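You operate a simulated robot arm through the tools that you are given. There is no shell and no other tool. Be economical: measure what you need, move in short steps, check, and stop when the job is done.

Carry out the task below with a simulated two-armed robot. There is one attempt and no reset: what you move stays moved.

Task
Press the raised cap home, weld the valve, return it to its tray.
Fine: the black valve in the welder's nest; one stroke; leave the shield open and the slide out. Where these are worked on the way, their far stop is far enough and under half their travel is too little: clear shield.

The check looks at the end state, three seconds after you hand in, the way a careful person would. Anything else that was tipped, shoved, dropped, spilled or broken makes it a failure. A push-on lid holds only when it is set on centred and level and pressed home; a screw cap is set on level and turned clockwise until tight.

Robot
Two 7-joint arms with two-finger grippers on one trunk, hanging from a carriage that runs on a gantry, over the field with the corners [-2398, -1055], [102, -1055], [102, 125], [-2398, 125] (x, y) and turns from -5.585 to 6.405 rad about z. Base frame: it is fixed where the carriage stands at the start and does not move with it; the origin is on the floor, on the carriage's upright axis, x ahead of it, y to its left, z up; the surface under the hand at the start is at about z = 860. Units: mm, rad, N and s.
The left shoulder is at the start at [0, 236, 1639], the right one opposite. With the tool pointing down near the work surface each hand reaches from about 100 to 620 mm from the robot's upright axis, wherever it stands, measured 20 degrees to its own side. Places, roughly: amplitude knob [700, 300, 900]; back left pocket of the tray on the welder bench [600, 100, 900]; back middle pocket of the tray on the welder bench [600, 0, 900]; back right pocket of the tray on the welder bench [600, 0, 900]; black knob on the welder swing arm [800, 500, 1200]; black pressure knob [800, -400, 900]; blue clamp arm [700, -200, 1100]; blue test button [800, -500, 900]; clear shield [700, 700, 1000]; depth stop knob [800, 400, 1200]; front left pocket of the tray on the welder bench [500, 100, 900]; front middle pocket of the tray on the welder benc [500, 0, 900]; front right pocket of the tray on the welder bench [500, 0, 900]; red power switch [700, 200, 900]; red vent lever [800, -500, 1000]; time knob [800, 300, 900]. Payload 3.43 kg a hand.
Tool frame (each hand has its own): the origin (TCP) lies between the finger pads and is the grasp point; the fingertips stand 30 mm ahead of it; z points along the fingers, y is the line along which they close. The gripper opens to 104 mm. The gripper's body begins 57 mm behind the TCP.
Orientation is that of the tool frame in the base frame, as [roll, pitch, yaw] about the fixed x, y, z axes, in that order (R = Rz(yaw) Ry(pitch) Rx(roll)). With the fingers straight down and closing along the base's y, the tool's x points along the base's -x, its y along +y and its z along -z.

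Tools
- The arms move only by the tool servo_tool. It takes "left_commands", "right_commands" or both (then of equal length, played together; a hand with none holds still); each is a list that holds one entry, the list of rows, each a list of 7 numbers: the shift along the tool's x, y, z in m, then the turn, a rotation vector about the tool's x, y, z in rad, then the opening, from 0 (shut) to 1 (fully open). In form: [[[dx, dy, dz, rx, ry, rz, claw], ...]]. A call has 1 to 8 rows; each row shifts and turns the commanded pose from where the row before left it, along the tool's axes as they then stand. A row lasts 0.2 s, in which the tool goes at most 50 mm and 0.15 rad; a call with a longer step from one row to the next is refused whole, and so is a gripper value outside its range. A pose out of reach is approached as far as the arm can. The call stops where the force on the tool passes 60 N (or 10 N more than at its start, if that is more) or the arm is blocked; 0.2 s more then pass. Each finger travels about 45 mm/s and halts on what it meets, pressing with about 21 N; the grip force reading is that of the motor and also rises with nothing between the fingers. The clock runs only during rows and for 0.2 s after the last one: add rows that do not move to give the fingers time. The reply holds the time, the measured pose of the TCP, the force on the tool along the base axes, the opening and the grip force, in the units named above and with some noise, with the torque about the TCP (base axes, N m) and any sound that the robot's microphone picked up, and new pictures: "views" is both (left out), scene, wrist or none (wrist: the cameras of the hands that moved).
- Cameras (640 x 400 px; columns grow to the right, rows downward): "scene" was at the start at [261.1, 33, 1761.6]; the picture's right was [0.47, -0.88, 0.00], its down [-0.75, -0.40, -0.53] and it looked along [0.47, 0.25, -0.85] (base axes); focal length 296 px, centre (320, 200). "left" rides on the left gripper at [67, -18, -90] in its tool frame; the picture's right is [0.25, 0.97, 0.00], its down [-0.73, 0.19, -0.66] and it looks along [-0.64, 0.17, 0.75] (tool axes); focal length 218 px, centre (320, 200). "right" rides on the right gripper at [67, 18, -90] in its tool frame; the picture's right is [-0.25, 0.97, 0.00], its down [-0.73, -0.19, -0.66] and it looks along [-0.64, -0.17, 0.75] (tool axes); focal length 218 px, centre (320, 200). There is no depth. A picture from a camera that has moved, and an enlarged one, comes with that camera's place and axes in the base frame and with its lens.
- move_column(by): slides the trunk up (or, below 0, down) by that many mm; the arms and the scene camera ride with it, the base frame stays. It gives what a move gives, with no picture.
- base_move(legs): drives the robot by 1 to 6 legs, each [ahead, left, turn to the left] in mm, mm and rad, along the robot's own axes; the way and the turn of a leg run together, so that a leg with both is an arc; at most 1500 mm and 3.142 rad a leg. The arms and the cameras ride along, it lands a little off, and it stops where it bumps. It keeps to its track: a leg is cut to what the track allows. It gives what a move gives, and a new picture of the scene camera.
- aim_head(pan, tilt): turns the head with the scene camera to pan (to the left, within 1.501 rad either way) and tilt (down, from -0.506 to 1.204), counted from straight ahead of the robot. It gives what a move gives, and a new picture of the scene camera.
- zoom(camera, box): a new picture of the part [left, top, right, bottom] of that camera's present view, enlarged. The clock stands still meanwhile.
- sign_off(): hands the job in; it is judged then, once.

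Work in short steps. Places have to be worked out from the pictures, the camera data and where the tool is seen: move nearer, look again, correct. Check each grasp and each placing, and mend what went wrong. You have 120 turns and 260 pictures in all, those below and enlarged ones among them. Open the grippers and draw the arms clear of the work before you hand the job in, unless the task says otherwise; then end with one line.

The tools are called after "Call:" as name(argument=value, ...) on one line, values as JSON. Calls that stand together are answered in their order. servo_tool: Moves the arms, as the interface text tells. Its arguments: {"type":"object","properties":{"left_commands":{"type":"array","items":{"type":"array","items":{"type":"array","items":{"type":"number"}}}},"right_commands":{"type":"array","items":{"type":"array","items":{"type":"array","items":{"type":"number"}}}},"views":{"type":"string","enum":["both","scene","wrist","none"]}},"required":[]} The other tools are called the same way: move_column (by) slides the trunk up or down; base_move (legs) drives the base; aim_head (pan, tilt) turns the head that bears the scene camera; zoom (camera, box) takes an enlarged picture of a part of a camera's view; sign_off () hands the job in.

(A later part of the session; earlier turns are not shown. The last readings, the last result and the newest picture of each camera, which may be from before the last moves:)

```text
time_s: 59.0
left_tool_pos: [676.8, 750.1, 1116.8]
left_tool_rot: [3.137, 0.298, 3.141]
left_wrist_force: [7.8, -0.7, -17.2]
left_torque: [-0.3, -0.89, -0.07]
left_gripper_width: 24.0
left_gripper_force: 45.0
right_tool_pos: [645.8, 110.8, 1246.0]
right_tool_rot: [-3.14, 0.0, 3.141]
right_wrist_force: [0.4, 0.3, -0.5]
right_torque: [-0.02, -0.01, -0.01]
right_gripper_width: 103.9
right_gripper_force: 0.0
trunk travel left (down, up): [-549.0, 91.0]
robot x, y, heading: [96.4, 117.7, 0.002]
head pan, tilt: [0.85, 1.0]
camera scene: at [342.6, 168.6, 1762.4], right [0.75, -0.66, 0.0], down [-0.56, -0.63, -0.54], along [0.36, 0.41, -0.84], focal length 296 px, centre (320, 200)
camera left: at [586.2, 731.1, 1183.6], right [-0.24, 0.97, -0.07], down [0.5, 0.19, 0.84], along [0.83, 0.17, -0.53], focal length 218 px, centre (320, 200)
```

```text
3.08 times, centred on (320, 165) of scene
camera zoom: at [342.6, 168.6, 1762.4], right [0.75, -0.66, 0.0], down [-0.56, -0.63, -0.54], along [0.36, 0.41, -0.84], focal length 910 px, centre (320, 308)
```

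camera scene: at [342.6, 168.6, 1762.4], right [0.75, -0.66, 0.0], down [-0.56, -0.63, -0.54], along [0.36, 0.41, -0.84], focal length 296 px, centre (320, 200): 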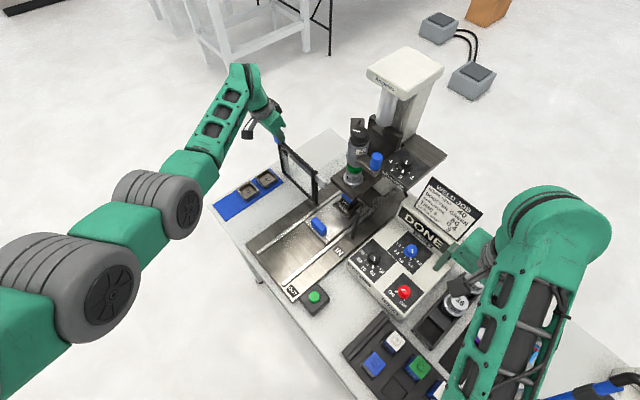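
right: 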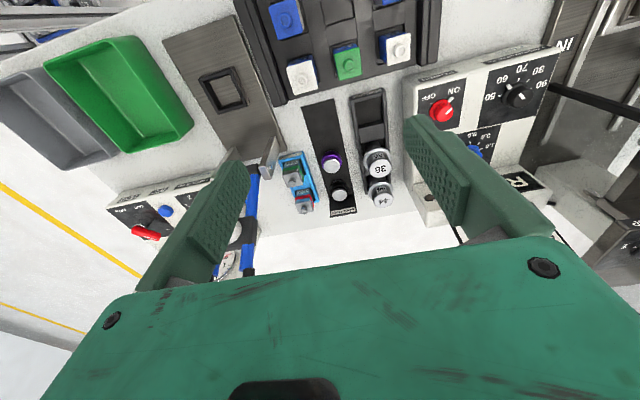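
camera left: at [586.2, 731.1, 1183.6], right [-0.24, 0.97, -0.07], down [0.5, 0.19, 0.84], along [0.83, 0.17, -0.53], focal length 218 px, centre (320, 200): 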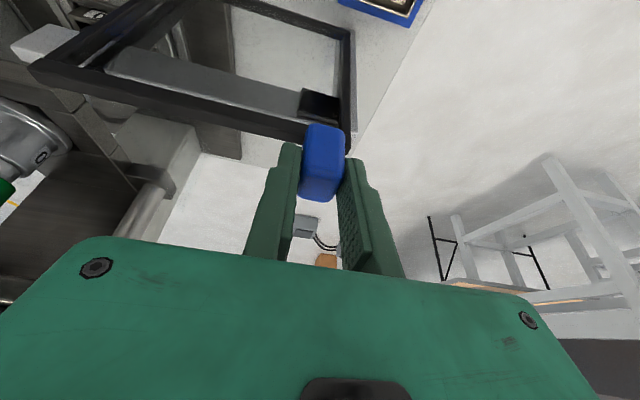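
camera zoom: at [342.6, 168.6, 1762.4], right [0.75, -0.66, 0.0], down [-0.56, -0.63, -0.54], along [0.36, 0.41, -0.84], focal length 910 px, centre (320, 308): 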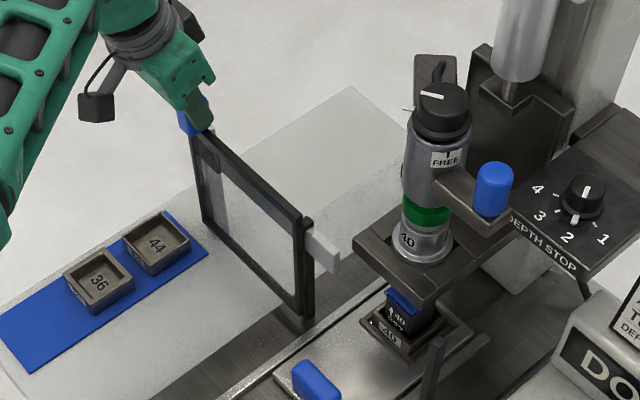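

The shield is back at its open stop. I release, lift, and move over to a spot behind the slide handle (hook point about x 668, y 495).

Call:
servo_tool(left_commands=[[[0, 0, 0, 0, 0, 0, 0.35], [0, 0, 0, 0, 0, 0, 0.5], [-0.0148, 0, -0.0472, 0, 0, 0, 0.5], [0, -0.042, 0, 0, 0, 0, 0.3], [0, -0.042, 0, 0, 0, 0, 0], [0, -0.042, 0, 0, 0, 0, 0], [0, -0.042, 0, 0, 0, 0, 0], [0.004, -0.042, 0, 0, 0, 0, 0]]], views="scene")

Call:
servo_tool(left_commands=[[[0.003, -0.045, 0.0, 0, 0, 0, 0], [0.0118, 0, 0.0382, 0, 0, 0, 0], [0.0118, 0, 0.0382, 0, 0, 0, 0], [0.0118, 0, 0.0382, 0, 0, 0, 0], [0, 0, 0, 0, 0, 0, 0]]], views="both")

Call:
zoom(camera="left", box=[200, 40, 440, 220])

Call:
zoom(camera="scene", box=[260, 130, 380, 250])

```text
time_s: 60.9
left_tool_pos: [671.4, 539.7, 1164.3]
left_tool_rot: [3.137, 0.298, 3.14]
left_wrist_force: [0.3, 0.4, 0.9]
left_torque: [-0.03, 0.02, 0.04]
left_gripper_width: 0.2
left_gripper_force: 21.2
right_tool_pos: [645.3, 112.4, 1245.1]
right_tool_rot: [3.141, 0.001, -3.14]
right_wrist_force: [0.0, -1.0, 0.4]
right_torque: [0.02, 0.01, -0.04]
right_gripper_width: 104.0
right_gripper_force: 0.0
trunk travel left (down, up): [-549.0, 91.0]
robot x, y, heading: [95.0, 116.5, 0.002]
head pan, tilt: [0.85, 1.0]
camera scene: at [342.5, 169.1, 1762.5], right [0.75, -0.66, 0.0], down [-0.56, -0.63, -0.54], along [0.36, 0.41, -0.84], focal length 296 px, centre (320, 200)
```

scene: 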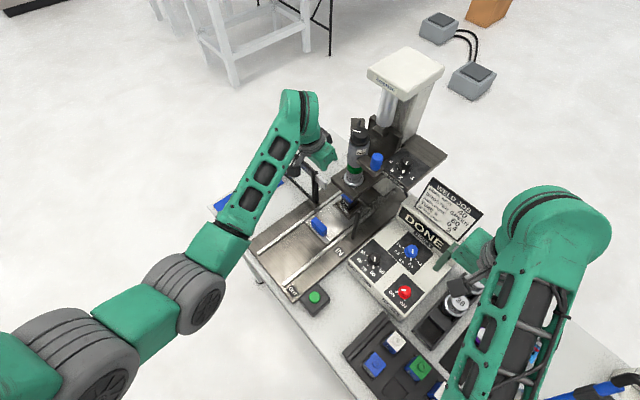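

```text
time_s: 62.0
left_tool_pos: [670.6, 494.7, 1046.4]
left_tool_rot: [3.137, 0.3, 3.139]
left_wrist_force: [0.5, 0.5, 0.1]
left_torque: [0.0, -0.02, 0.01]
left_gripper_width: 0.1
left_gripper_force: 21.1
right_tool_pos: [646.6, 111.6, 1246.2]
right_tool_rot: [-3.141, 0.0, 3.14]
right_wrist_force: [-0.7, 0.2, 1.1]
right_torque: [0.02, 0.01, -0.01]
right_gripper_width: 103.9
right_gripper_force: 0.2
trunk travel left (down, up): [-549.0, 91.0]
robot x, y, heading: [94.7, 115.6, -0.001]
head pan, tilt: [0.85, 1.0]
camera scene: at [342.6, 169.3, 1762.6], right [0.75, -0.66, 0.0], down [-0.56, -0.63, -0.54], along [0.36, 0.41, -0.84], focal length 296 px, centre (320, 200)
camera left: at [580.0, 477.4, 1112.4], right [-0.24, 0.97, -0.07], down [0.5, 0.19, 0.84], along [0.83, 0.17, -0.53], focal length 218 px, centre (320, 200)
```

scene: 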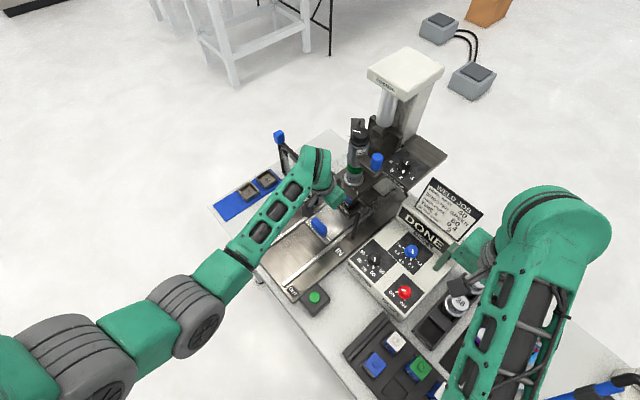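
left: 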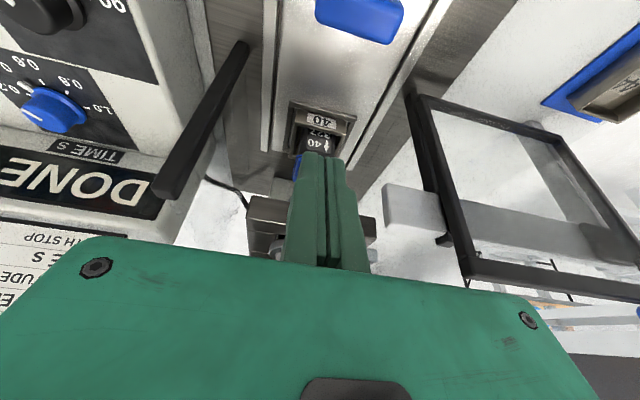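

```text
2.22 times, centred on (320, 130) of left
camera zoom: at [580.0, 477.4, 1112.4], right [-0.24, 0.97, -0.07], down [0.5, 0.19, 0.84], along [0.83, 0.17, -0.53], focal length 485 px, centre (320, 356)
```

zoom: 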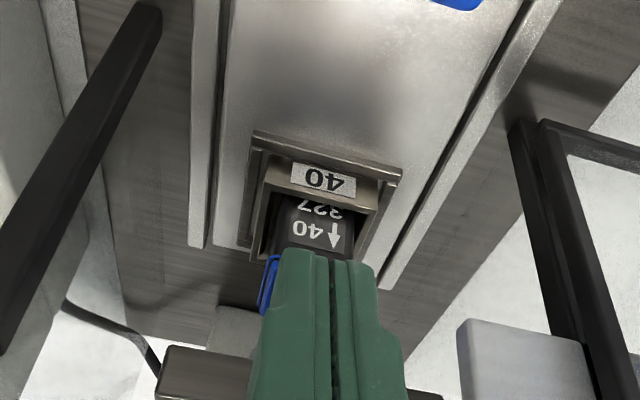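

```text
3.33 times, centred on (320, 190) of scene
camera zoom: at [342.6, 169.3, 1762.6], right [0.75, -0.66, 0.0], down [-0.56, -0.63, -0.54], along [0.36, 0.41, -0.84], focal length 986 px, centre (320, 233)
```

zoom: 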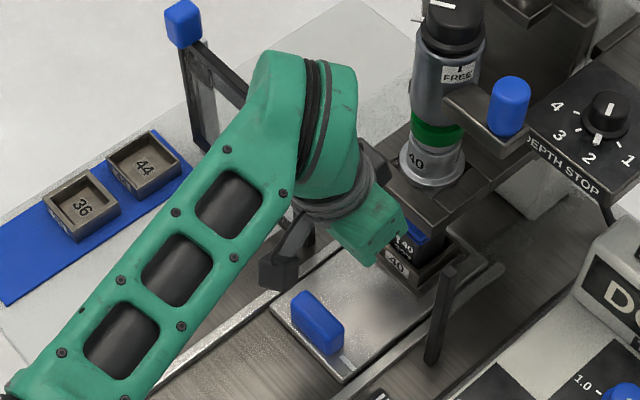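

All is clear of the rail and post. I descend behind the handle to tip z≈897 and hook it.

Call:
servo_tool(left_commands=[[[-0.0038, 0, 0.0012, 0, 0, 0, 0], [0.0118, 0, 0.0382, 0, 0, 0, 0], [0.0118, 0, 0.0382, 0, 0, 0, 0], [0.0112, 0, 0.0363, 0, 0, 0, 0], [0, 0, 0, 0, 0, 0, 0]]], views="wrist")

Call:
zoom(camera="left", box=[220, 60, 420, 220])

Call:
zoom(camera="scene", box=[280, 170, 380, 250])

```text
time_s: 63.2
left_tool_pos: [668.3, 494.8, 942.9]
left_tool_rot: [3.133, 0.302, 3.141]
left_wrist_force: [0.3, 0.4, 0.8]
left_torque: [-0.02, 0.07, 0.01]
left_gripper_width: 0.2
left_gripper_force: 21.1
left hand out of reach, approached as far as the arm can: row 4
right_tool_pos: [648.6, 112.3, 1246.7]
right_tool_rot: [3.141, 0.005, 3.141]
right_wrist_force: [0.7, 0.4, -0.4]
right_torque: [-0.05, 0.0, -0.01]
right_gripper_width: 104.1
right_gripper_force: 0.1
trunk travel left (down, up): [-549.0, 91.0]
robot x, y, heading: [95.9, 116.9, -0.001]
head pan, tilt: [0.85, 1.0]
camera left: at [577.7, 475.6, 1009.6], right [-0.24, 0.97, -0.07], down [0.5, 0.18, 0.85], along [0.83, 0.17, -0.53], focal length 218 px, centre (320, 200)
```

left: 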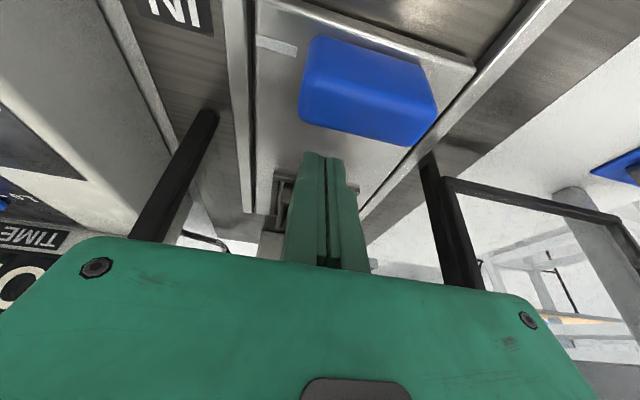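

```text
2.50 times, centred on (320, 140) of left
camera zoom: at [577.7, 475.6, 1009.6], right [-0.24, 0.97, -0.07], down [0.5, 0.18, 0.85], along [0.83, 0.17, -0.53], focal length 546 px, centre (320, 350)
```

zoom: 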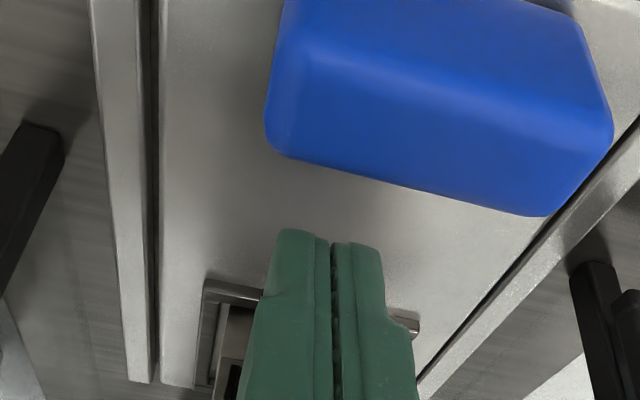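

```text
5.00 times, centred on (330, 210) of scene
camera zoom: at [343.3, 169.6, 1763.1], right [0.75, -0.66, 0.0], down [-0.55, -0.63, -0.54], along [0.36, 0.41, -0.84], focal length 1479 px, centre (270, 150)
```

zoom: 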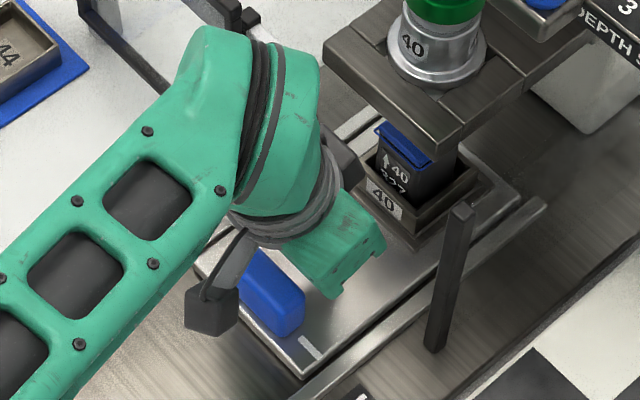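

Reach ran out at tip z 914. I tilt a further 0.15 rad to regain reach, then finish the descent a few mm further behind the handle.

Call:
servo_tool(left_commands=[[[0, 0, 0, 0, -0.15, 0, 0], [-0.0036, 0.0, 0.0017, 0, 0, 0, 0], [0.0037, 0, 0.0077, 0, 0, 0, 0], [0.0037, 0, 0.0077, 0, 0, 0, 0], [0, 0, 0, 0, 0, 0, 0]]], views="wrist")

Call:
zoom(camera="scene", box=[280, 170, 380, 250])

```text
time_s: 64.5
left_tool_pos: [659.3, 473.7, 964.2]
left_tool_rot: [3.097, 0.424, 3.14]
left_wrist_force: [0.4, -0.1, 0.2]
left_torque: [-0.01, 0.0, 0.0]
left_gripper_width: 0.1
left_gripper_force: 21.3
left hand out of reach, approached as far as the arm can: row 1, 2, 3, 4
right_tool_pos: [645.7, 110.8, 1245.3]
right_tool_rot: [-3.141, -0.001, -3.141]
right_wrist_force: [-1.0, 0.1, -0.3]
right_torque: [-0.02, 0.0, 0.0]
right_gripper_width: 103.9
right_gripper_force: 0.1
trunk travel left (down, up): [-549.0, 91.0]
robot x, y, heading: [97.9, 117.7, -0.001]
head pan, tilt: [0.85, 1.0]
camera left: at [562.3, 452.6, 1018.4], right [-0.25, 0.97, -0.07], down [0.39, 0.16, 0.91], along [0.89, 0.2, -0.42], focal length 218 px, centre (320, 200)
```

left: 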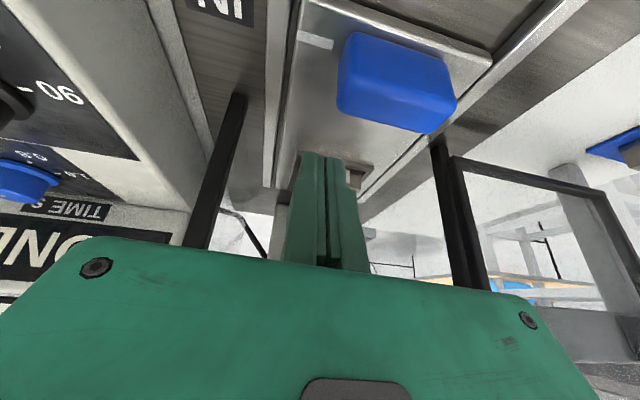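

```text
5.00 times, centred on (330, 210) of scene
camera zoom: at [342.6, 169.3, 1762.6], right [0.75, -0.66, 0.0], down [-0.56, -0.63, -0.54], along [0.36, 0.41, -0.84], focal length 1479 px, centre (270, 150)
```

zoom: 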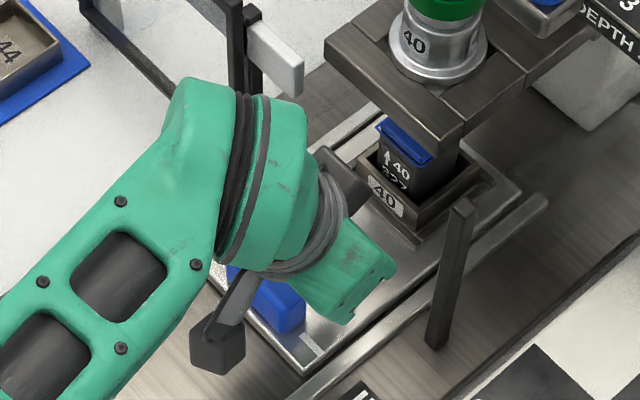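

That ran into a joint limit rather than reach. I lift, straighten to about 0.12 rad tilt and approach again behind the handle.

Call:
servo_tool(left_commands=[[[-0.0165, 0, -0.0364, 0, 0, 0, 0], [0, 0, 0, 0.044, 0.14, 0, 0], [0, 0, 0, 0, 0.15, 0, 0], [-0.0129, 0.0213, 0.0016, 0, 0, 0, 0], [0, 0, 0, 0, 0, 0, 0]]], views="none")

Call:
servo_tool(left_commands=[[[0.003, 0, 0.025, 0, 0, 0, 0], [0.003, 0, 0.025, 0, 0, 0, 0], [0, 0, 0, 0, 0, 0, 0]]], views="wrist")

Call:
zoom(camera="left", box=[220, 60, 420, 220])

```text
time_s: 65.7
left_tool_pos: [672.0, 496.8, 1002.9]
left_tool_rot: [-3.104, 0.158, 3.132]
left_wrist_force: [0.3, -0.4, 0.0]
left_torque: [0.0, 0.01, -0.01]
left_gripper_width: 0.0
left_gripper_force: 20.6
left hand out of reach, approached as far as the arm can: row 1
right_tool_pos: [646.3, 112.3, 1245.3]
right_tool_rot: [-3.142, 0.0, 3.141]
right_wrist_force: [-0.5, 0.2, -0.3]
right_torque: [0.01, 0.03, -0.02]
right_gripper_width: 103.9
right_gripper_force: 0.1
trunk travel left (down, up): [-549.0, 91.0]
robot x, y, heading: [98.2, 115.9, -0.004]
head pan, tilt: [0.85, 1.0]
```

```text
time_s: 66.5
left_tool_pos: [675.8, 495.0, 951.9]
left_tool_rot: [-3.107, 0.159, 3.133]
left_wrist_force: [-0.7, -0.4, 0.0]
left_torque: [0.02, 0.02, 0.01]
left_gripper_width: 0.0
left_gripper_force: 20.7
right_tool_pos: [645.7, 111.5, 1245.8]
right_tool_rot: [3.141, 0.0, -3.141]
right_wrist_force: [0.1, -0.4, -0.5]
right_torque: [0.04, 0.01, -0.02]
right_gripper_width: 103.9
right_gripper_force: 0.0
trunk travel left (down, up): [-549.0, 91.0]
robot x, y, heading: [97.6, 115.8, 0.001]
head pan, tilt: [0.85, 1.0]
camera left: at [595.5, 480.6, 1032.8], right [-0.23, 0.97, -0.08], down [0.62, 0.21, 0.76], along [0.75, 0.13, -0.65], focal length 218 px, centre (320, 200)
```

left: 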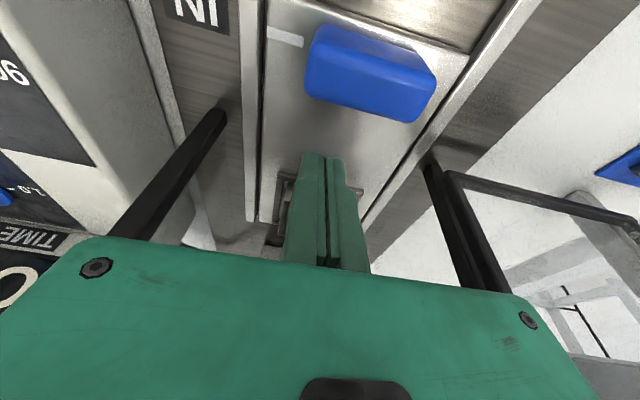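

```text
2.50 times, centred on (320, 140) of left
camera zoom: at [595.5, 480.6, 1032.8], right [-0.23, 0.97, -0.08], down [0.62, 0.21, 0.76], along [0.75, 0.13, -0.65], focal length 546 px, centre (320, 350)
```

zoom: 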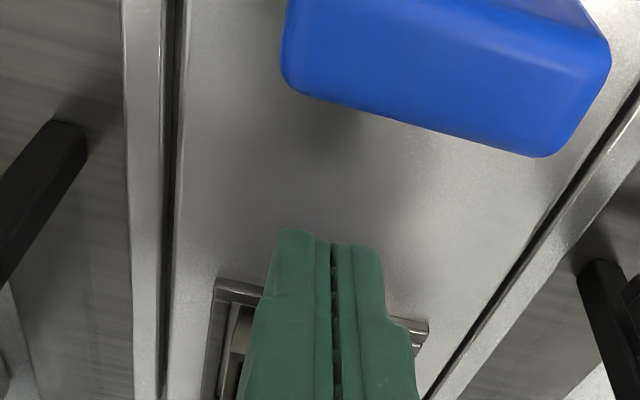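

The tip is well behind the handle. I descend 25 mm and pull gently towards -x.

Call:
servo_tool(left_commands=[[[0.002, 0, 0.0124, 0, 0, 0, 0], [0.002, 0, 0.0124, 0, 0, 0, 0], [0.0079, 0, -0.0013, 0, 0, 0, 0], [0.0079, 0, -0.0013, 0, 0, 0, 0], [0.0079, 0, -0.0013, 0, 0, 0, 0], [0.0079, 0, -0.0013, 0, 0, 0, 0]]], views="wrist")

Call:
zoom(camera="scene", box=[260, 160, 380, 260])

```text
time_s: 67.8
left_tool_pos: [642.2, 492.6, 928.3]
left_tool_rot: [-3.105, 0.159, 3.133]
left_wrist_force: [0.7, -0.7, 0.0]
left_torque: [0.0, 0.0, 0.0]
left_gripper_width: 0.0
left_gripper_force: 21.1
right_tool_pos: [645.5, 111.5, 1247.1]
right_tool_rot: [-3.142, 0.001, -3.141]
right_wrist_force: [0.7, -0.8, 0.2]
right_torque: [-0.01, -0.03, 0.01]
right_gripper_width: 103.9
right_gripper_force: 0.2
trunk travel left (down, up): [-549.0, 91.0]
robot x, y, heading: [98.5, 116.5, -0.002]
head pan, tilt: [0.85, 1.0]
camera left: at [562.0, 479.4, 1008.1], right [-0.23, 0.97, -0.08], down [0.62, 0.21, 0.76], along [0.75, 0.13, -0.65], focal length 218 px, centre (320, 200)
```

left: 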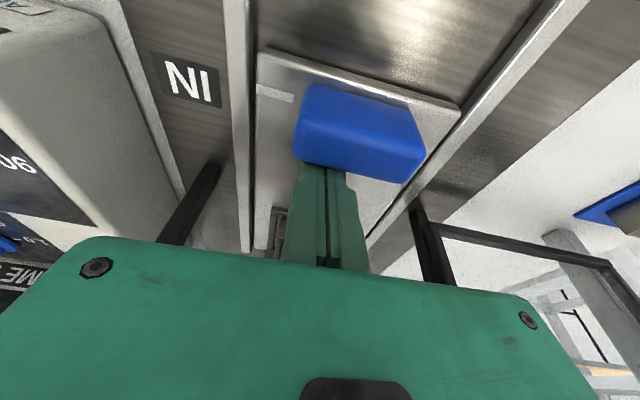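

```text
4.00 times, centred on (320, 210) of scene
camera zoom: at [342.5, 169.3, 1762.6], right [0.75, -0.66, 0.0], down [-0.55, -0.63, -0.54], along [0.36, 0.41, -0.84], focal length 1183 px, centre (320, 160)
```

zoom: 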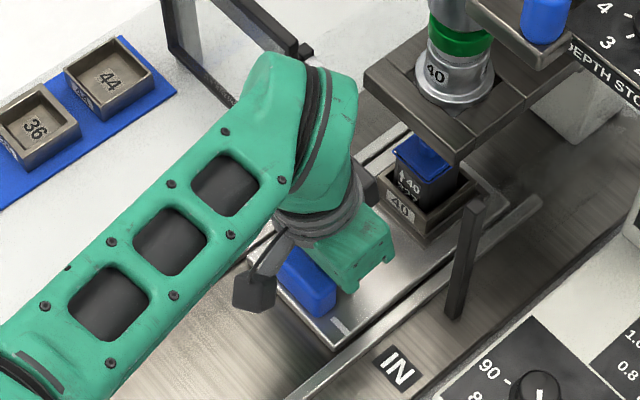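

The handle is hooked and moving. I pull the slide steadily outwards.

Call:
servo_tool(left_commands=[[[0.0119, 0, -0.0019, 0, 0, 0, 0], [0.0148, 0, -0.0024, 0, 0, 0, 0], [0.0148, 0, -0.0024, 0, 0, 0, 0], [0.0148, 0, -0.0024, 0, 0, 0, 0], [0.0148, 0, -0.0024, 0, 0, 0, 0], [0.0148, 0, -0.0024, 0, 0, 0, 0], [0.0148, 0, -0.0024, 0, 0, 0, 0], [0.0119, 0, -0.0019, 0, 0, 0, 0]]], views="scene")

Call:
zoom(camera="scene", box=[240, 170, 380, 290])

```text
time_s: 69.7
left_tool_pos: [528.0, 496.6, 927.9]
left_tool_rot: [-3.106, 0.156, 3.132]
left_wrist_force: [-0.3, -0.7, -0.1]
left_torque: [-0.03, 0.0, -0.01]
left_gripper_width: 0.0
left_gripper_force: 21.0
right_tool_pos: [645.0, 110.5, 1244.4]
right_tool_rot: [3.141, -0.001, 3.14]
right_wrist_force: [0.0, -0.2, 0.2]
right_torque: [0.02, -0.04, -0.02]
right_gripper_width: 103.9
right_gripper_force: 0.1
trunk travel left (down, up): [-549.0, 91.0]
robot x, y, heading: [94.8, 116.3, 0.001]
head pan, tilt: [0.85, 1.0]
camera scene: at [342.5, 169.3, 1762.5], right [0.75, -0.66, 0.0], down [-0.55, -0.63, -0.54], along [0.36, 0.41, -0.84], focal length 296 px, centre (320, 200)
```

scene: 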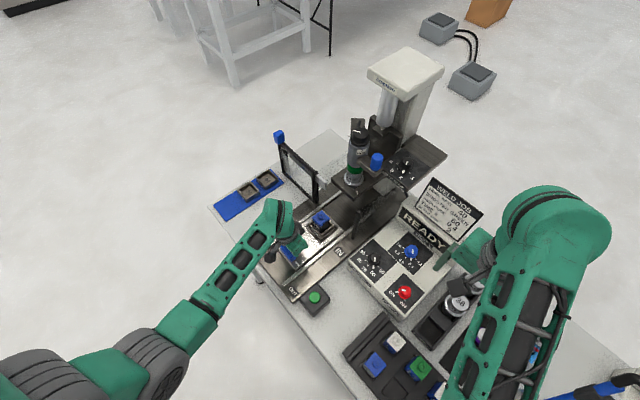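

```text
3.33 times, centred on (310, 230) of scene
camera zoom: at [342.5, 169.3, 1762.5], right [0.75, -0.66, 0.0], down [-0.55, -0.63, -0.54], along [0.36, 0.41, -0.84], focal length 986 px, centre (353, 100)
```

zoom: 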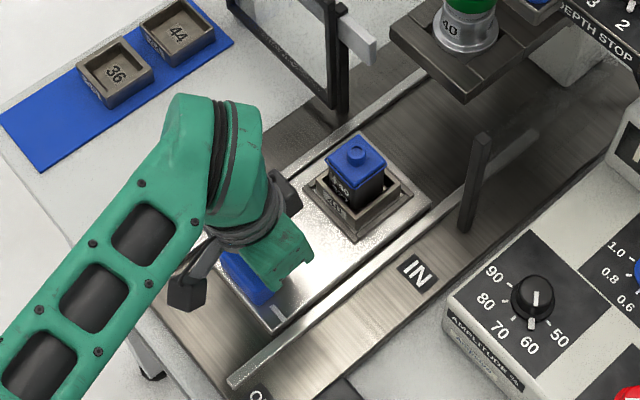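

The slide follows. I continue to the OUT stop, slower at the end.

Call:
servo_tool(left_commands=[[[0.0119, 0, -0.0019, 0, 0, 0, 0], [0.0119, 0, -0.0019, 0, 0, 0, 0], [0.0099, 0, -0.0016, 0, 0, 0, 0], [0.0079, 0, -0.0013, 0, 0, 0, 0], [0.006, 0, -0.001, 0, 0, 0, 0], [0.005, 0, -0.0008, 0, 0, 0, 0], [0.004, 0, -0.0006, 0, 0, 0, 0], [0.003, 0, -0.0005, 0, 0, 0, 0]]], views="none")

Call:
zoom(camera="scene", box=[240, 190, 360, 300])

```text
time_s: 71.5
left_tool_pos: [468.8, 496.1, 929.4]
left_tool_rot: [-3.104, 0.162, 3.13]
left_wrist_force: [1.6, 0.2, 1.3]
left_torque: [0.03, 0.02, 0.02]
left_gripper_width: 0.2
left_gripper_force: 21.3
right_tool_pos: [645.7, 111.9, 1246.6]
right_tool_rot: [-3.141, -0.001, 3.14]
right_wrist_force: [-0.4, 0.2, 0.4]
right_torque: [-0.01, 0.02, -0.01]
right_gripper_width: 103.8
right_gripper_force: 0.1
trunk travel left (down, up): [-549.0, 91.0]
robot x, y, heading: [96.4, 121.3, -0.001]
head pan, tilt: [0.85, 1.0]
```

```text
3.64 times, centred on (300, 245) of scene
camera zoom: at [342.7, 169.3, 1762.7], right [0.75, -0.66, 0.0], down [-0.55, -0.63, -0.54], along [0.36, 0.41, -0.84], focal length 1076 px, centre (393, 36)
```

zoom: 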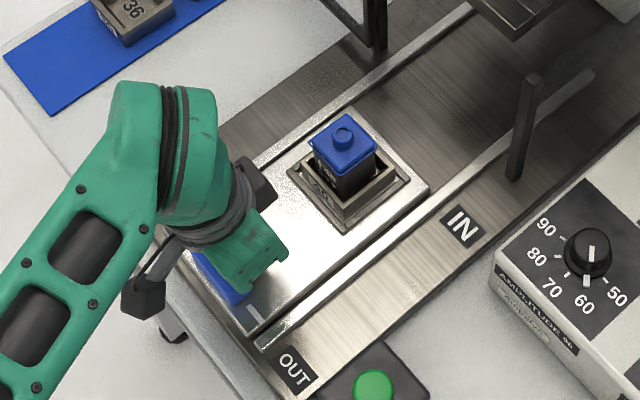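

Almost there, and there is no stop force yet. I pull the last millimetres until it stops.

Call:
servo_tool(left_commands=[[[0.004, 0, -0.0006, 0, 0, 0, 0], [0.004, 0, -0.0006, 0, 0, 0, 0], [0.004, 0, -0.0006, 0, 0, 0, 0], [0.003, 0, -0.0005, 0, 0, 0, 0], [0.003, 0, -0.0005, 0, 0, 0, 0]]], views="none")

Call:
zoom(camera="scene", box=[240, 190, 360, 300])

```text
time_s: 72.7
left_tool_pos: [464.7, 497.0, 934.9]
left_tool_rot: [-3.108, 0.177, 3.127]
left_wrist_force: [50.2, -1.0, -8.0]
left_torque: [0.04, -0.37, 0.13]
left_gripper_width: 5.9
left_gripper_force: 34.6
right_tool_pos: [652.8, 111.0, 1249.5]
right_tool_rot: [3.142, 0.007, 3.14]
right_wrist_force: [-0.2, -0.4, 0.9]
right_torque: [-0.02, 0.01, 0.02]
right_gripper_width: 104.0
right_gripper_force: 0.1
trunk travel left (down, up): [-549.0, 91.0]
robot x, y, heading: [95.2, 115.2, 0.001]
head pan, tilt: [0.85, 1.0]
```

```text
3.64 times, centred on (300, 245) of scene
camera zoom: at [346.4, 168.7, 1764.2], right [0.75, -0.66, 0.01], down [-0.55, -0.63, -0.54], along [0.36, 0.41, -0.84], focal length 1076 px, centre (393, 36)
```

zoom: 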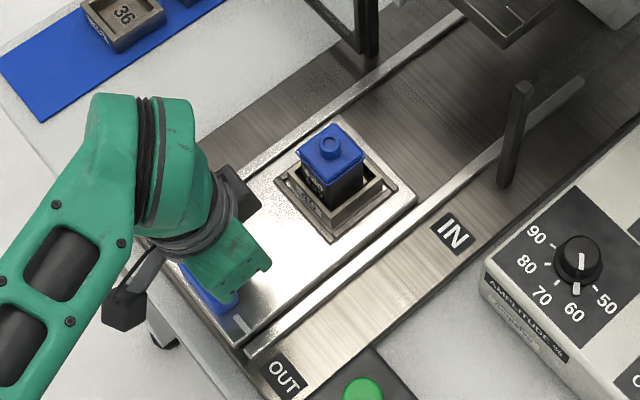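

The slide is firmly at its OUT stop (50 N). I release it, lift and straighten the left hand with open fingers, and move the idle right hand clear to the right at the same time.

Call:
servo_tool(left_commands=[[[-0.008, 0, 0.001, 0, 0, 0, 0], [-0.0063, 0, -0.0395, 0, 0, 0, 0], [-0.0063, 0, -0.0395, 0, 0, 0, 0], [0, 0, 0, -0.034, 0.14, 0, 0.5], [0, 0, 0, 0, 0.037, 0.014, 0.9], [-0.02, 0.003, 0, 0, 0, 0, 0.9], [-0.02, 0.003, 0, 0, 0, 0, 0.9], [0, 0, 0, 0, 0, 0, 0.9]]], right_commands=[[[0.0214, -0.036, -0.007, 0, 0, 0, 1], [0.0214, -0.036, -0.007, 0, 0, 0, 1], [0.0214, -0.036, -0.007, 0, 0, 0, 1], [0.0214, -0.036, -0.007, 0, 0, 0, 1], [0.0214, -0.036, -0.007, 0, 0, 0, 1], [0.0214, -0.036, -0.007, 0, 0, 0, 1], [0.0214, -0.036, -0.007, 0, 0, 0, 1], [0, 0, 0, 0, 0, 0, 1]]], views="both")

Call:
zoom(camera="left", box=[230, 70, 430, 210])

Call:
zoom(camera="scene", box=[270, 200, 340, 260])

```text
time_s: 73.2
left_tool_pos: [464.4, 495.8, 943.7]
left_tool_rot: [-3.103, 0.161, 3.129]
left_wrist_force: [16.6, -5.5, 3.9]
left_torque: [-0.14, -0.21, 0.11]
left_gripper_width: 0.0
left_gripper_force: 34.8
right_tool_pos: [596.8, 53.2, 1173.5]
right_tool_rot: [-3.084, -0.159, 3.135]
right_wrist_force: [0.3, -0.9, 1.5]
right_torque: [-0.03, 0.03, -0.01]
right_gripper_width: 103.9
right_gripper_force: 0.0
trunk travel left (down, up): [-549.0, 91.0]
robot x, y, heading: [98.4, 117.2, 0.0]
head pan, tilt: [0.85, 1.0]
stopped in row 2 (left hand): the force on the tool passed its limit at 172 N (the readings are from after the stop); the commanded pose is now the measured one
camera scene: at [344.4, 168.8, 1763.5], right [0.75, -0.66, 0.0], down [-0.55, -0.63, -0.54], along [0.36, 0.41, -0.84], focal length 296 px, centre (320, 200)
camera right: at [543.8, 76.3, 1272.7], right [0.25, 0.96, -0.1], down [0.83, -0.16, 0.54], along [0.51, -0.21, -0.83], focal length 218 px, centre (320, 200)
camera left: at [383.2, 482.1, 1023.6], right [-0.23, 0.97, -0.08], down [0.62, 0.21, 0.76], along [0.75, 0.13, -0.65], focal length 218 px, centre (320, 200)
```

scene: 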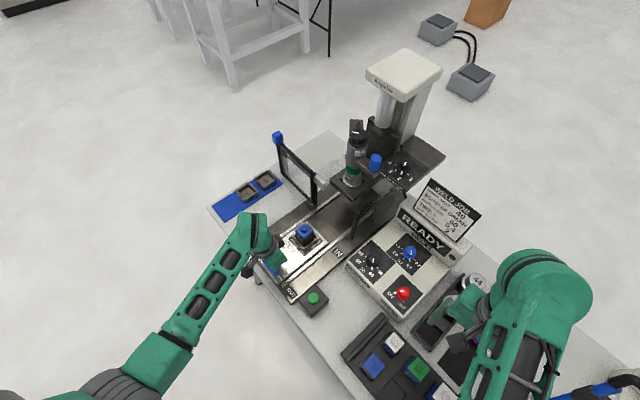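
right: 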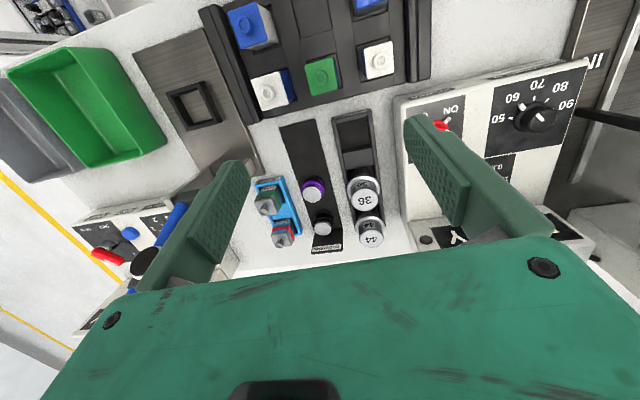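
left: 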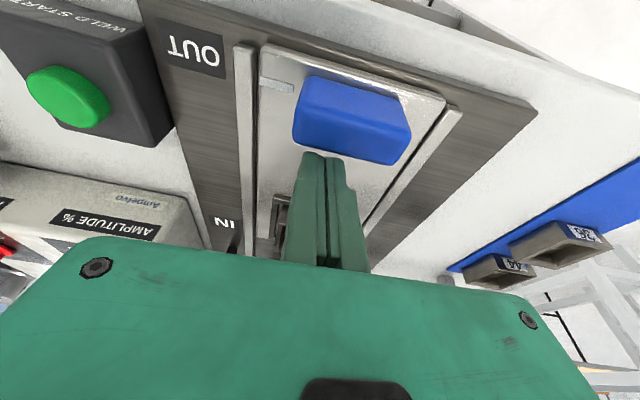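

```text
2.86 times, centred on (330, 140) of left
camera zoom: at [383.2, 482.1, 1023.6], right [-0.23, 0.97, -0.08], down [0.62, 0.21, 0.76], along [0.75, 0.13, -0.65], focal length 624 px, centre (291, 371)
```

zoom: 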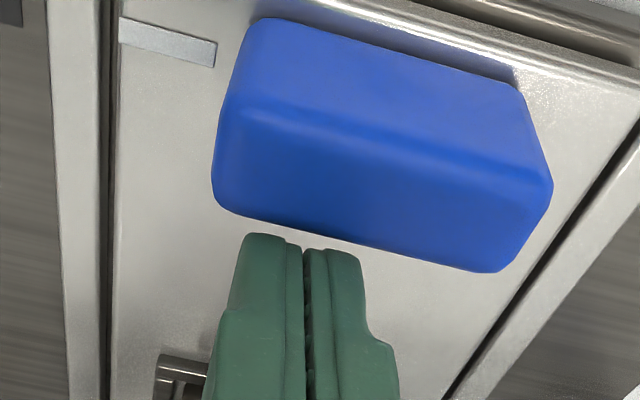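

```text
6.67 times, centred on (305, 230) of scene
camera zoom: at [344.4, 168.8, 1763.5], right [0.75, -0.66, 0.0], down [-0.55, -0.63, -0.54], along [0.36, 0.41, -0.84], focal length 1972 px, centre (420, 0)
```

zoom: 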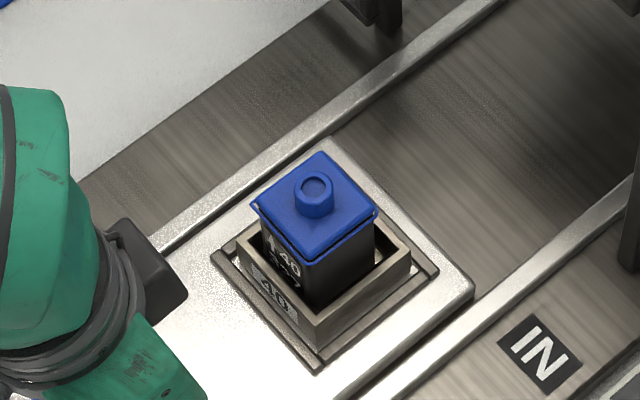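

The left finger snagged on the handle while lifting and the call stopped; nothing looks displaced, and the valve shows a weld seam all round. I let both hands settle and read the right arm's pose, moving the left finger slightly off the handle.

Call:
servo_tool(left_commands=[[[-0.008, 0, 0.0013, 0, 0, 0, 0], [-0.004, 0, 0.0006, 0, 0, 0, 0], [0, 0, 0, 0, 0, 0, 0]]], views="scene")

```text
time_s: 74.0
left_tool_pos: [467.5, 496.4, 938.5]
left_tool_rot: [-3.105, 0.147, 3.129]
left_wrist_force: [0.3, -0.3, -1.1]
left_torque: [0.02, 0.0, 0.0]
left_gripper_width: 0.0
left_gripper_force: 35.0
right_tool_pos: [592.3, 53.6, 1172.3]
right_tool_rot: [-3.083, -0.163, 3.138]
right_wrist_force: [0.3, -0.5, -0.1]
right_torque: [0.0, 0.0, -0.02]
right_gripper_width: 103.9
right_gripper_force: 0.0
trunk travel left (down, up): [-549.0, 91.0]
robot x, y, heading: [92.1, 117.1, 0.005]
head pan, tilt: [0.85, 1.0]
camera scene: at [342.5, 169.4, 1762.5], right [0.75, -0.66, 0.0], down [-0.55, -0.63, -0.54], along [0.36, 0.41, -0.84], focal length 296 px, centre (320, 200)
```

scene: 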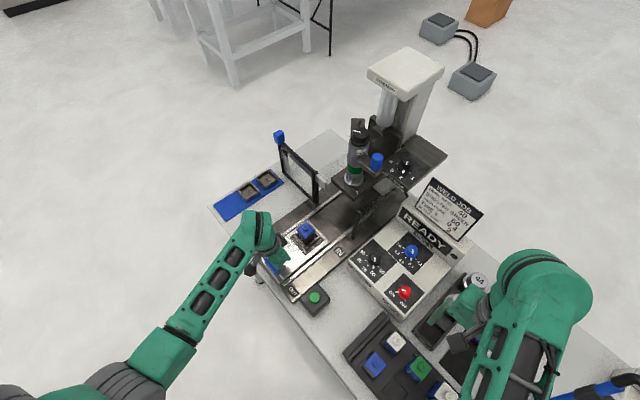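

Both arms are steady. I clear the handle by a few more mm, lift, straighten and open the left hand; I also straighten and raise the right hand while moving it to the right.

Call:
servo_tool(left_commands=[[[-0.007, 0, 0.001, 0, 0, 0, 0], [-0.0059, 0, -0.0396, 0, 0, 0, 0], [-0.0059, 0, -0.0396, 0, 0, 0, 0], [0, 0, 0, -0.036, 0.147, 0.012, 0.5], [-0.02, 0.0, 0, 0, 0, 0, 0.9], [-0.02, 0.003, 0, 0, 0, 0, 0.9], [0, 0, 0, 0, 0, 0, 0.9]]], views="wrist")

Call:
servo_tool(right_commands=[[[0, 0, -0.03, -0.05, -0.08, 0, 1], [0, -0.01, -0.03, 0, -0.08, 0, 1], [0.02, -0.03, -0.02, 0, 0, 0, 1], [0.02, -0.03, 0, 0, 0, 0, 1]]], views="none")

Call:
zoom(camera="left", box=[230, 70, 430, 210])

```text
refused: row 4 steps farther than a row can; nothing moved
```

```text
time_s: 75.0
left_tool_pos: [468.8, 496.4, 939.0]
left_tool_rot: [-3.103, 0.149, 3.132]
left_wrist_force: [-0.9, 0.4, -0.4]
left_torque: [0.0, -0.01, -0.01]
left_gripper_width: 0.3
left_gripper_force: 34.9
right_tool_pos: [558.0, -13.0, 1251.7]
right_tool_rot: [-3.134, -0.004, 3.14]
right_wrist_force: [-0.7, -0.1, -0.3]
right_torque: [0.0, -0.01, 0.0]
right_gripper_width: 104.1
right_gripper_force: 0.0
trunk travel left (down, up): [-549.0, 91.0]
robot x, y, heading: [97.2, 114.1, 0.002]
head pan, tilt: [0.85, 1.0]
```

```text
2.86 times, centred on (330, 140) of left
camera zoom: at [387.9, 482.6, 1020.0], right [-0.23, 0.97, -0.07], down [0.63, 0.21, 0.75], along [0.74, 0.13, -0.66], focal length 624 px, centre (291, 371)
```

zoom: 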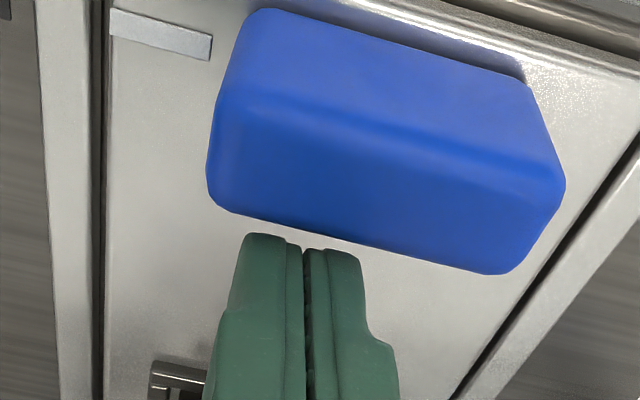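

The right hand is straight and moved well. I redo the left lift with a smaller rotation per row, and move the right hand further away.

Call:
servo_tool(left_commands=[[[-0.007, 0, 0.001, 0, 0, 0, 0], [-0.0059, 0, -0.0396, 0, 0, 0, 0], [-0.0059, 0, -0.0396, 0, 0, 0, 0], [0, 0, 0, -0.018, 0.075, 0.006, 0.5], [-0.02, 0.0, 0, -0.018, 0.072, 0.006, 0.9], [-0.02, 0.003, 0, 0, 0, 0, 0.9], [0, 0, 0, 0, 0, 0, 0.9]]], right_commands=[[[0, 0, 0, 0, 0, 0, 1], [0.01, -0.03, 0, 0, 0, 0, 1], [0.01, -0.03, 0, 0, 0, 0, 1], [0.01, -0.03, 0, 0, 0, 0, 1], [0.01, -0.03, 0, 0, 0, 0, 1], [0.01, -0.03, 0, 0, 0, 0, 1], [0, 0, 0, 0, 0, 0, 1]]], views="wrist")

Call:
zoom(camera="left", box=[230, 70, 430, 210])

Call:
zoom(camera="scene", box=[270, 200, 340, 260])

```text
time_s: 76.6
left_tool_pos: [515.0, 500.2, 1021.3]
left_tool_rot: [-3.14, 0.002, 3.115]
left_wrist_force: [0.3, -0.5, -0.8]
left_torque: [0.0, -0.01, -0.01]
left_gripper_width: 86.9
left_gripper_force: 0.1
right_tool_pos: [509.4, -164.7, 1253.9]
right_tool_rot: [-3.134, -0.004, 3.139]
right_wrist_force: [0.2, -0.2, -0.5]
right_torque: [0.02, -0.03, 0.0]
right_gripper_width: 104.2
right_gripper_force: 0.0
trunk travel left (down, up): [-549.0, 91.0]
robot x, y, heading: [97.7, 115.9, 0.001]
head pan, tilt: [0.85, 1.0]
camera right: at [441.5, -145.7, 1343.1], right [0.25, 0.97, -0.01], down [0.73, -0.19, 0.66], along [0.63, -0.17, -0.75], focal length 218 px, centre (320, 200)
camera left: at [446.6, 484.8, 1111.8], right [-0.23, 0.97, 0.0], down [0.73, 0.17, 0.66], along [0.64, 0.15, -0.75], focal length 218 px, centre (320, 200)
```

right: 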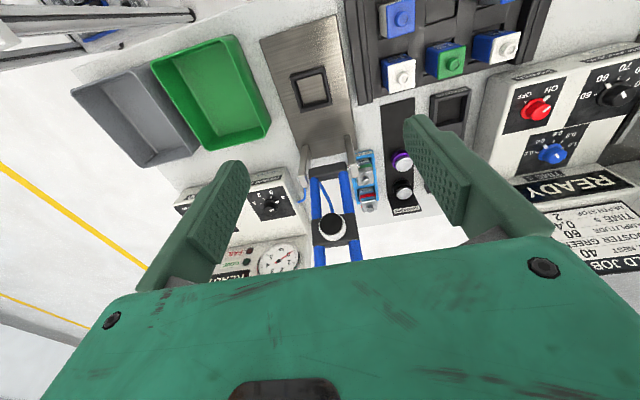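
left: 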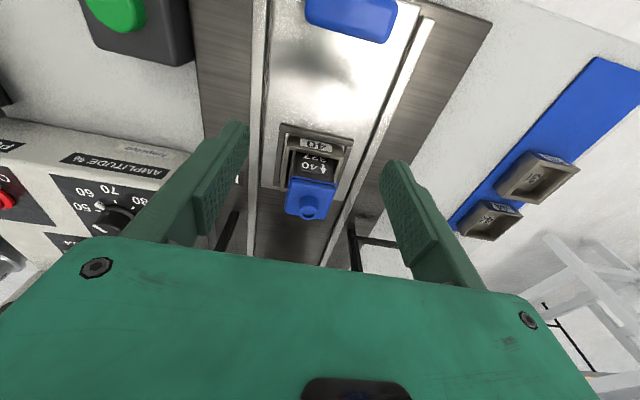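

```text
2.86 times, centred on (330, 140) of left
camera zoom: at [446.6, 484.8, 1111.8], right [-0.23, 0.97, 0.0], down [0.73, 0.17, 0.66], along [0.64, 0.15, -0.75], focal length 624 px, centre (291, 371)
```

zoom: 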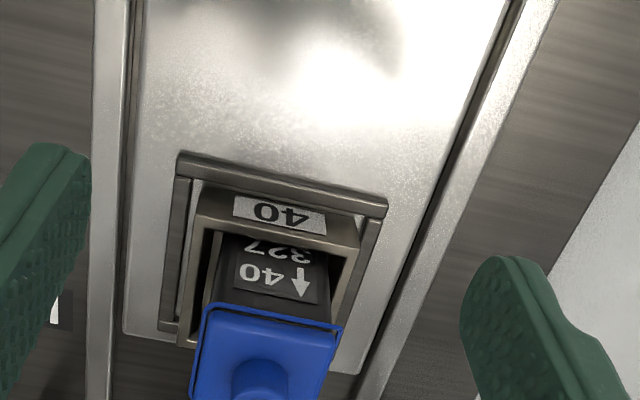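

```text
6.67 times, centred on (305, 230) of scene
camera zoom: at [342.5, 169.3, 1762.5], right [0.75, -0.66, 0.0], down [-0.56, -0.63, -0.54], along [0.36, 0.41, -0.84], focal length 1972 px, centre (420, 0)
```

zoom: 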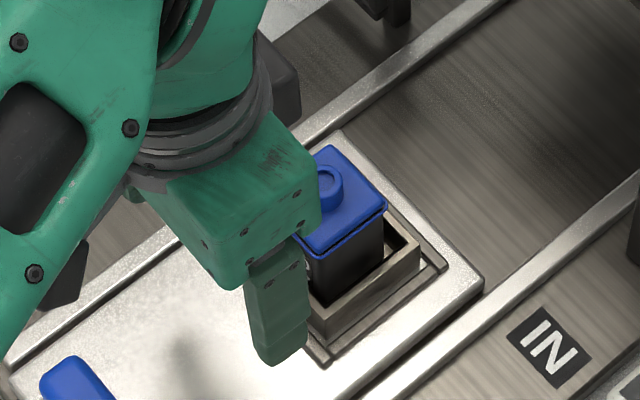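

The cap centre is at about (583, 507), with the body exposed from z≈912 to 945. I move over the valve, square the yaw and descend to TCP z≈951, fingertips just above the nest rim.

Call:
servo_tool(left_commands=[[[-0.034, 0.0035, 0, 0, 0, -0.026, 0.9], [-0.034, 0.0035, 0, 0, 0, 0, 0.9], [0, 0, 0.03, 0, 0, 0, 0.9], [0, 0, 0.025, 0, 0, 0, 0.9], [0, 0, 0.01, 0, 0, 0, 0.9], [0, 0, 0, 0, 0, 0, 0.9]]], views="wrist")

Call:
zoom(camera="left", box=[220, 60, 420, 200])

Call:
zoom(camera="scene", box=[270, 190, 340, 260])

```text
time_s: 78.0
left_tool_pos: [583.8, 508.3, 956.9]
left_tool_rot: [-3.14, 0.004, 3.141]
left_wrist_force: [0.9, -0.4, 0.1]
left_torque: [0.01, -0.01, -0.01]
left_gripper_width: 93.4
left_gripper_force: 0.0
right_tool_pos: [509.1, -164.9, 1253.3]
right_tool_rot: [-3.134, -0.004, 3.141]
right_wrist_force: [-0.5, 0.1, 0.0]
right_torque: [-0.03, -0.04, 0.0]
right_gripper_width: 104.0
right_gripper_force: 0.1
trunk travel left (down, up): [-549.0, 91.0]
robot x, y, heading: [94.4, 114.6, 0.001]
head pan, tilt: [0.85, 1.0]
camera left: at [515.8, 489.8, 1047.4], right [-0.25, 0.97, 0.0], down [0.73, 0.19, 0.66], along [0.64, 0.17, -0.75], focal length 218 px, centre (320, 200)
```

left: 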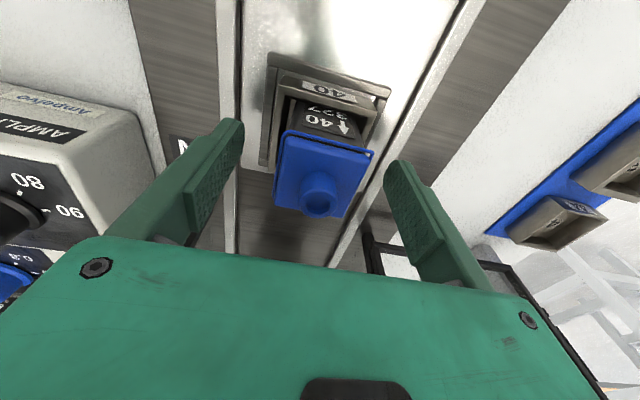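

```text
2.86 times, centred on (320, 130) of left
camera zoom: at [515.8, 489.8, 1047.4], right [-0.25, 0.97, 0.0], down [0.73, 0.19, 0.66], along [0.64, 0.17, -0.75], focal length 624 px, centre (320, 400)
```

zoom: 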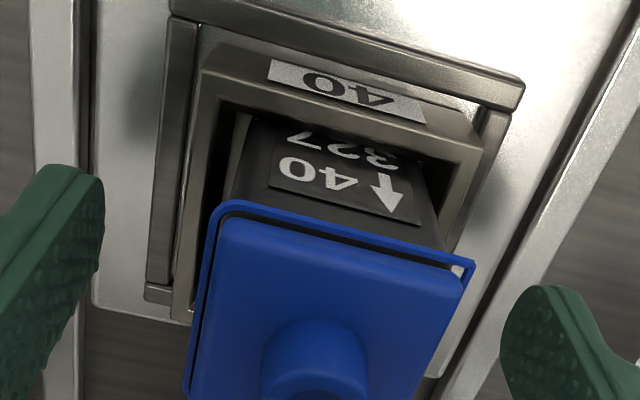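

```text
5.71 times, centred on (305, 225) of scene
camera zoom: at [342.5, 169.3, 1762.5], right [0.75, -0.66, 0.0], down [-0.56, -0.63, -0.54], along [0.36, 0.41, -0.84], focal length 1690 px, centre (406, 57)
```

zoom: 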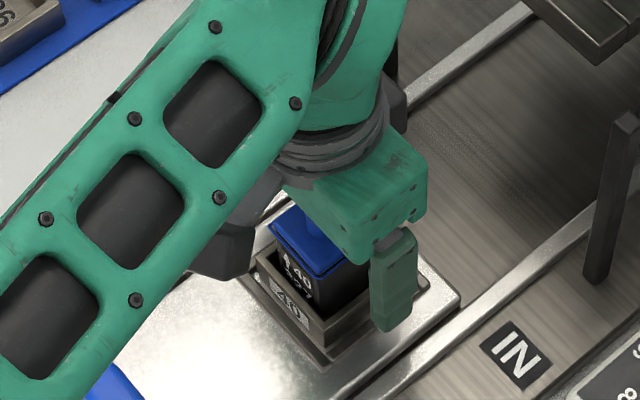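

The weld bead is visible all round. I shift -4 mm in x and -2 mm in y, lower 5 mm and close on the valve.

Call:
servo_tool(left_commands=[[[0.004, -0.002, 0, 0, 0, 0, 0.9], [0, 0, 0.005, 0, 0, 0, 0.9], [0, 0, 0, 0, 0, 0, 0.6], [0, 0, 0, 0, 0, 0, 0.4], [0, 0, 0, 0, 0, 0, 0.25], [0, 0, 0, 0, 0, 0, 0.25], [0, 0, 0, 0, 0, 0, 0.25]]], views="wrist")

Call:
zoom(camera="left", box=[220, 60, 420, 200])

```text
time_s: 79.6
left_tool_pos: [578.9, 505.0, 951.9]
left_tool_rot: [-3.139, 0.002, 3.141]
left_wrist_force: [-0.3, -0.6, 0.1]
left_torque: [-0.01, 0.02, 0.02]
left_gripper_width: 39.7
left_gripper_force: 21.2
right_tool_pos: [508.2, -165.1, 1252.6]
right_tool_rot: [-3.135, -0.006, 3.14]
right_wrist_force: [0.5, 0.2, 0.1]
right_torque: [0.01, 0.03, -0.03]
right_gripper_width: 104.1
right_gripper_force: 0.0
trunk travel left (down, up): [-549.0, 91.0]
robot x, y, heading: [93.0, 116.7, 0.001]
head pan, tilt: [0.85, 1.0]
camera left: at [511.6, 487.8, 1042.3], right [-0.25, 0.97, 0.0], down [0.73, 0.19, 0.66], along [0.64, 0.17, -0.75], focal length 218 px, centre (320, 200)
```

left: 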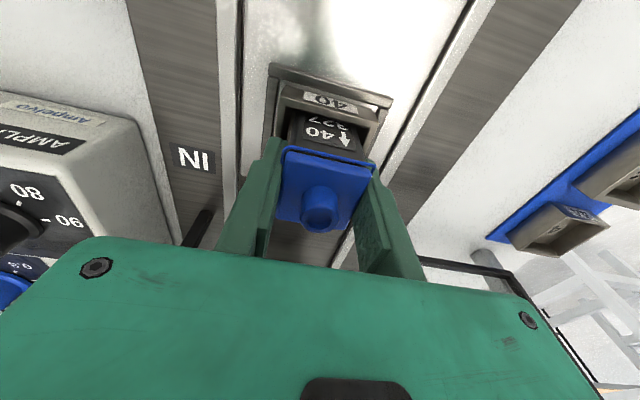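

```text
2.86 times, centred on (320, 130) of left
camera zoom: at [511.6, 487.8, 1042.3], right [-0.25, 0.97, 0.0], down [0.73, 0.19, 0.66], along [0.64, 0.17, -0.75], focal length 624 px, centre (320, 400)
```

zoom: 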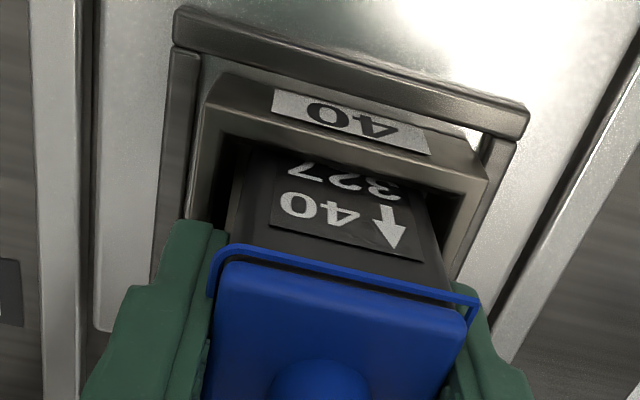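

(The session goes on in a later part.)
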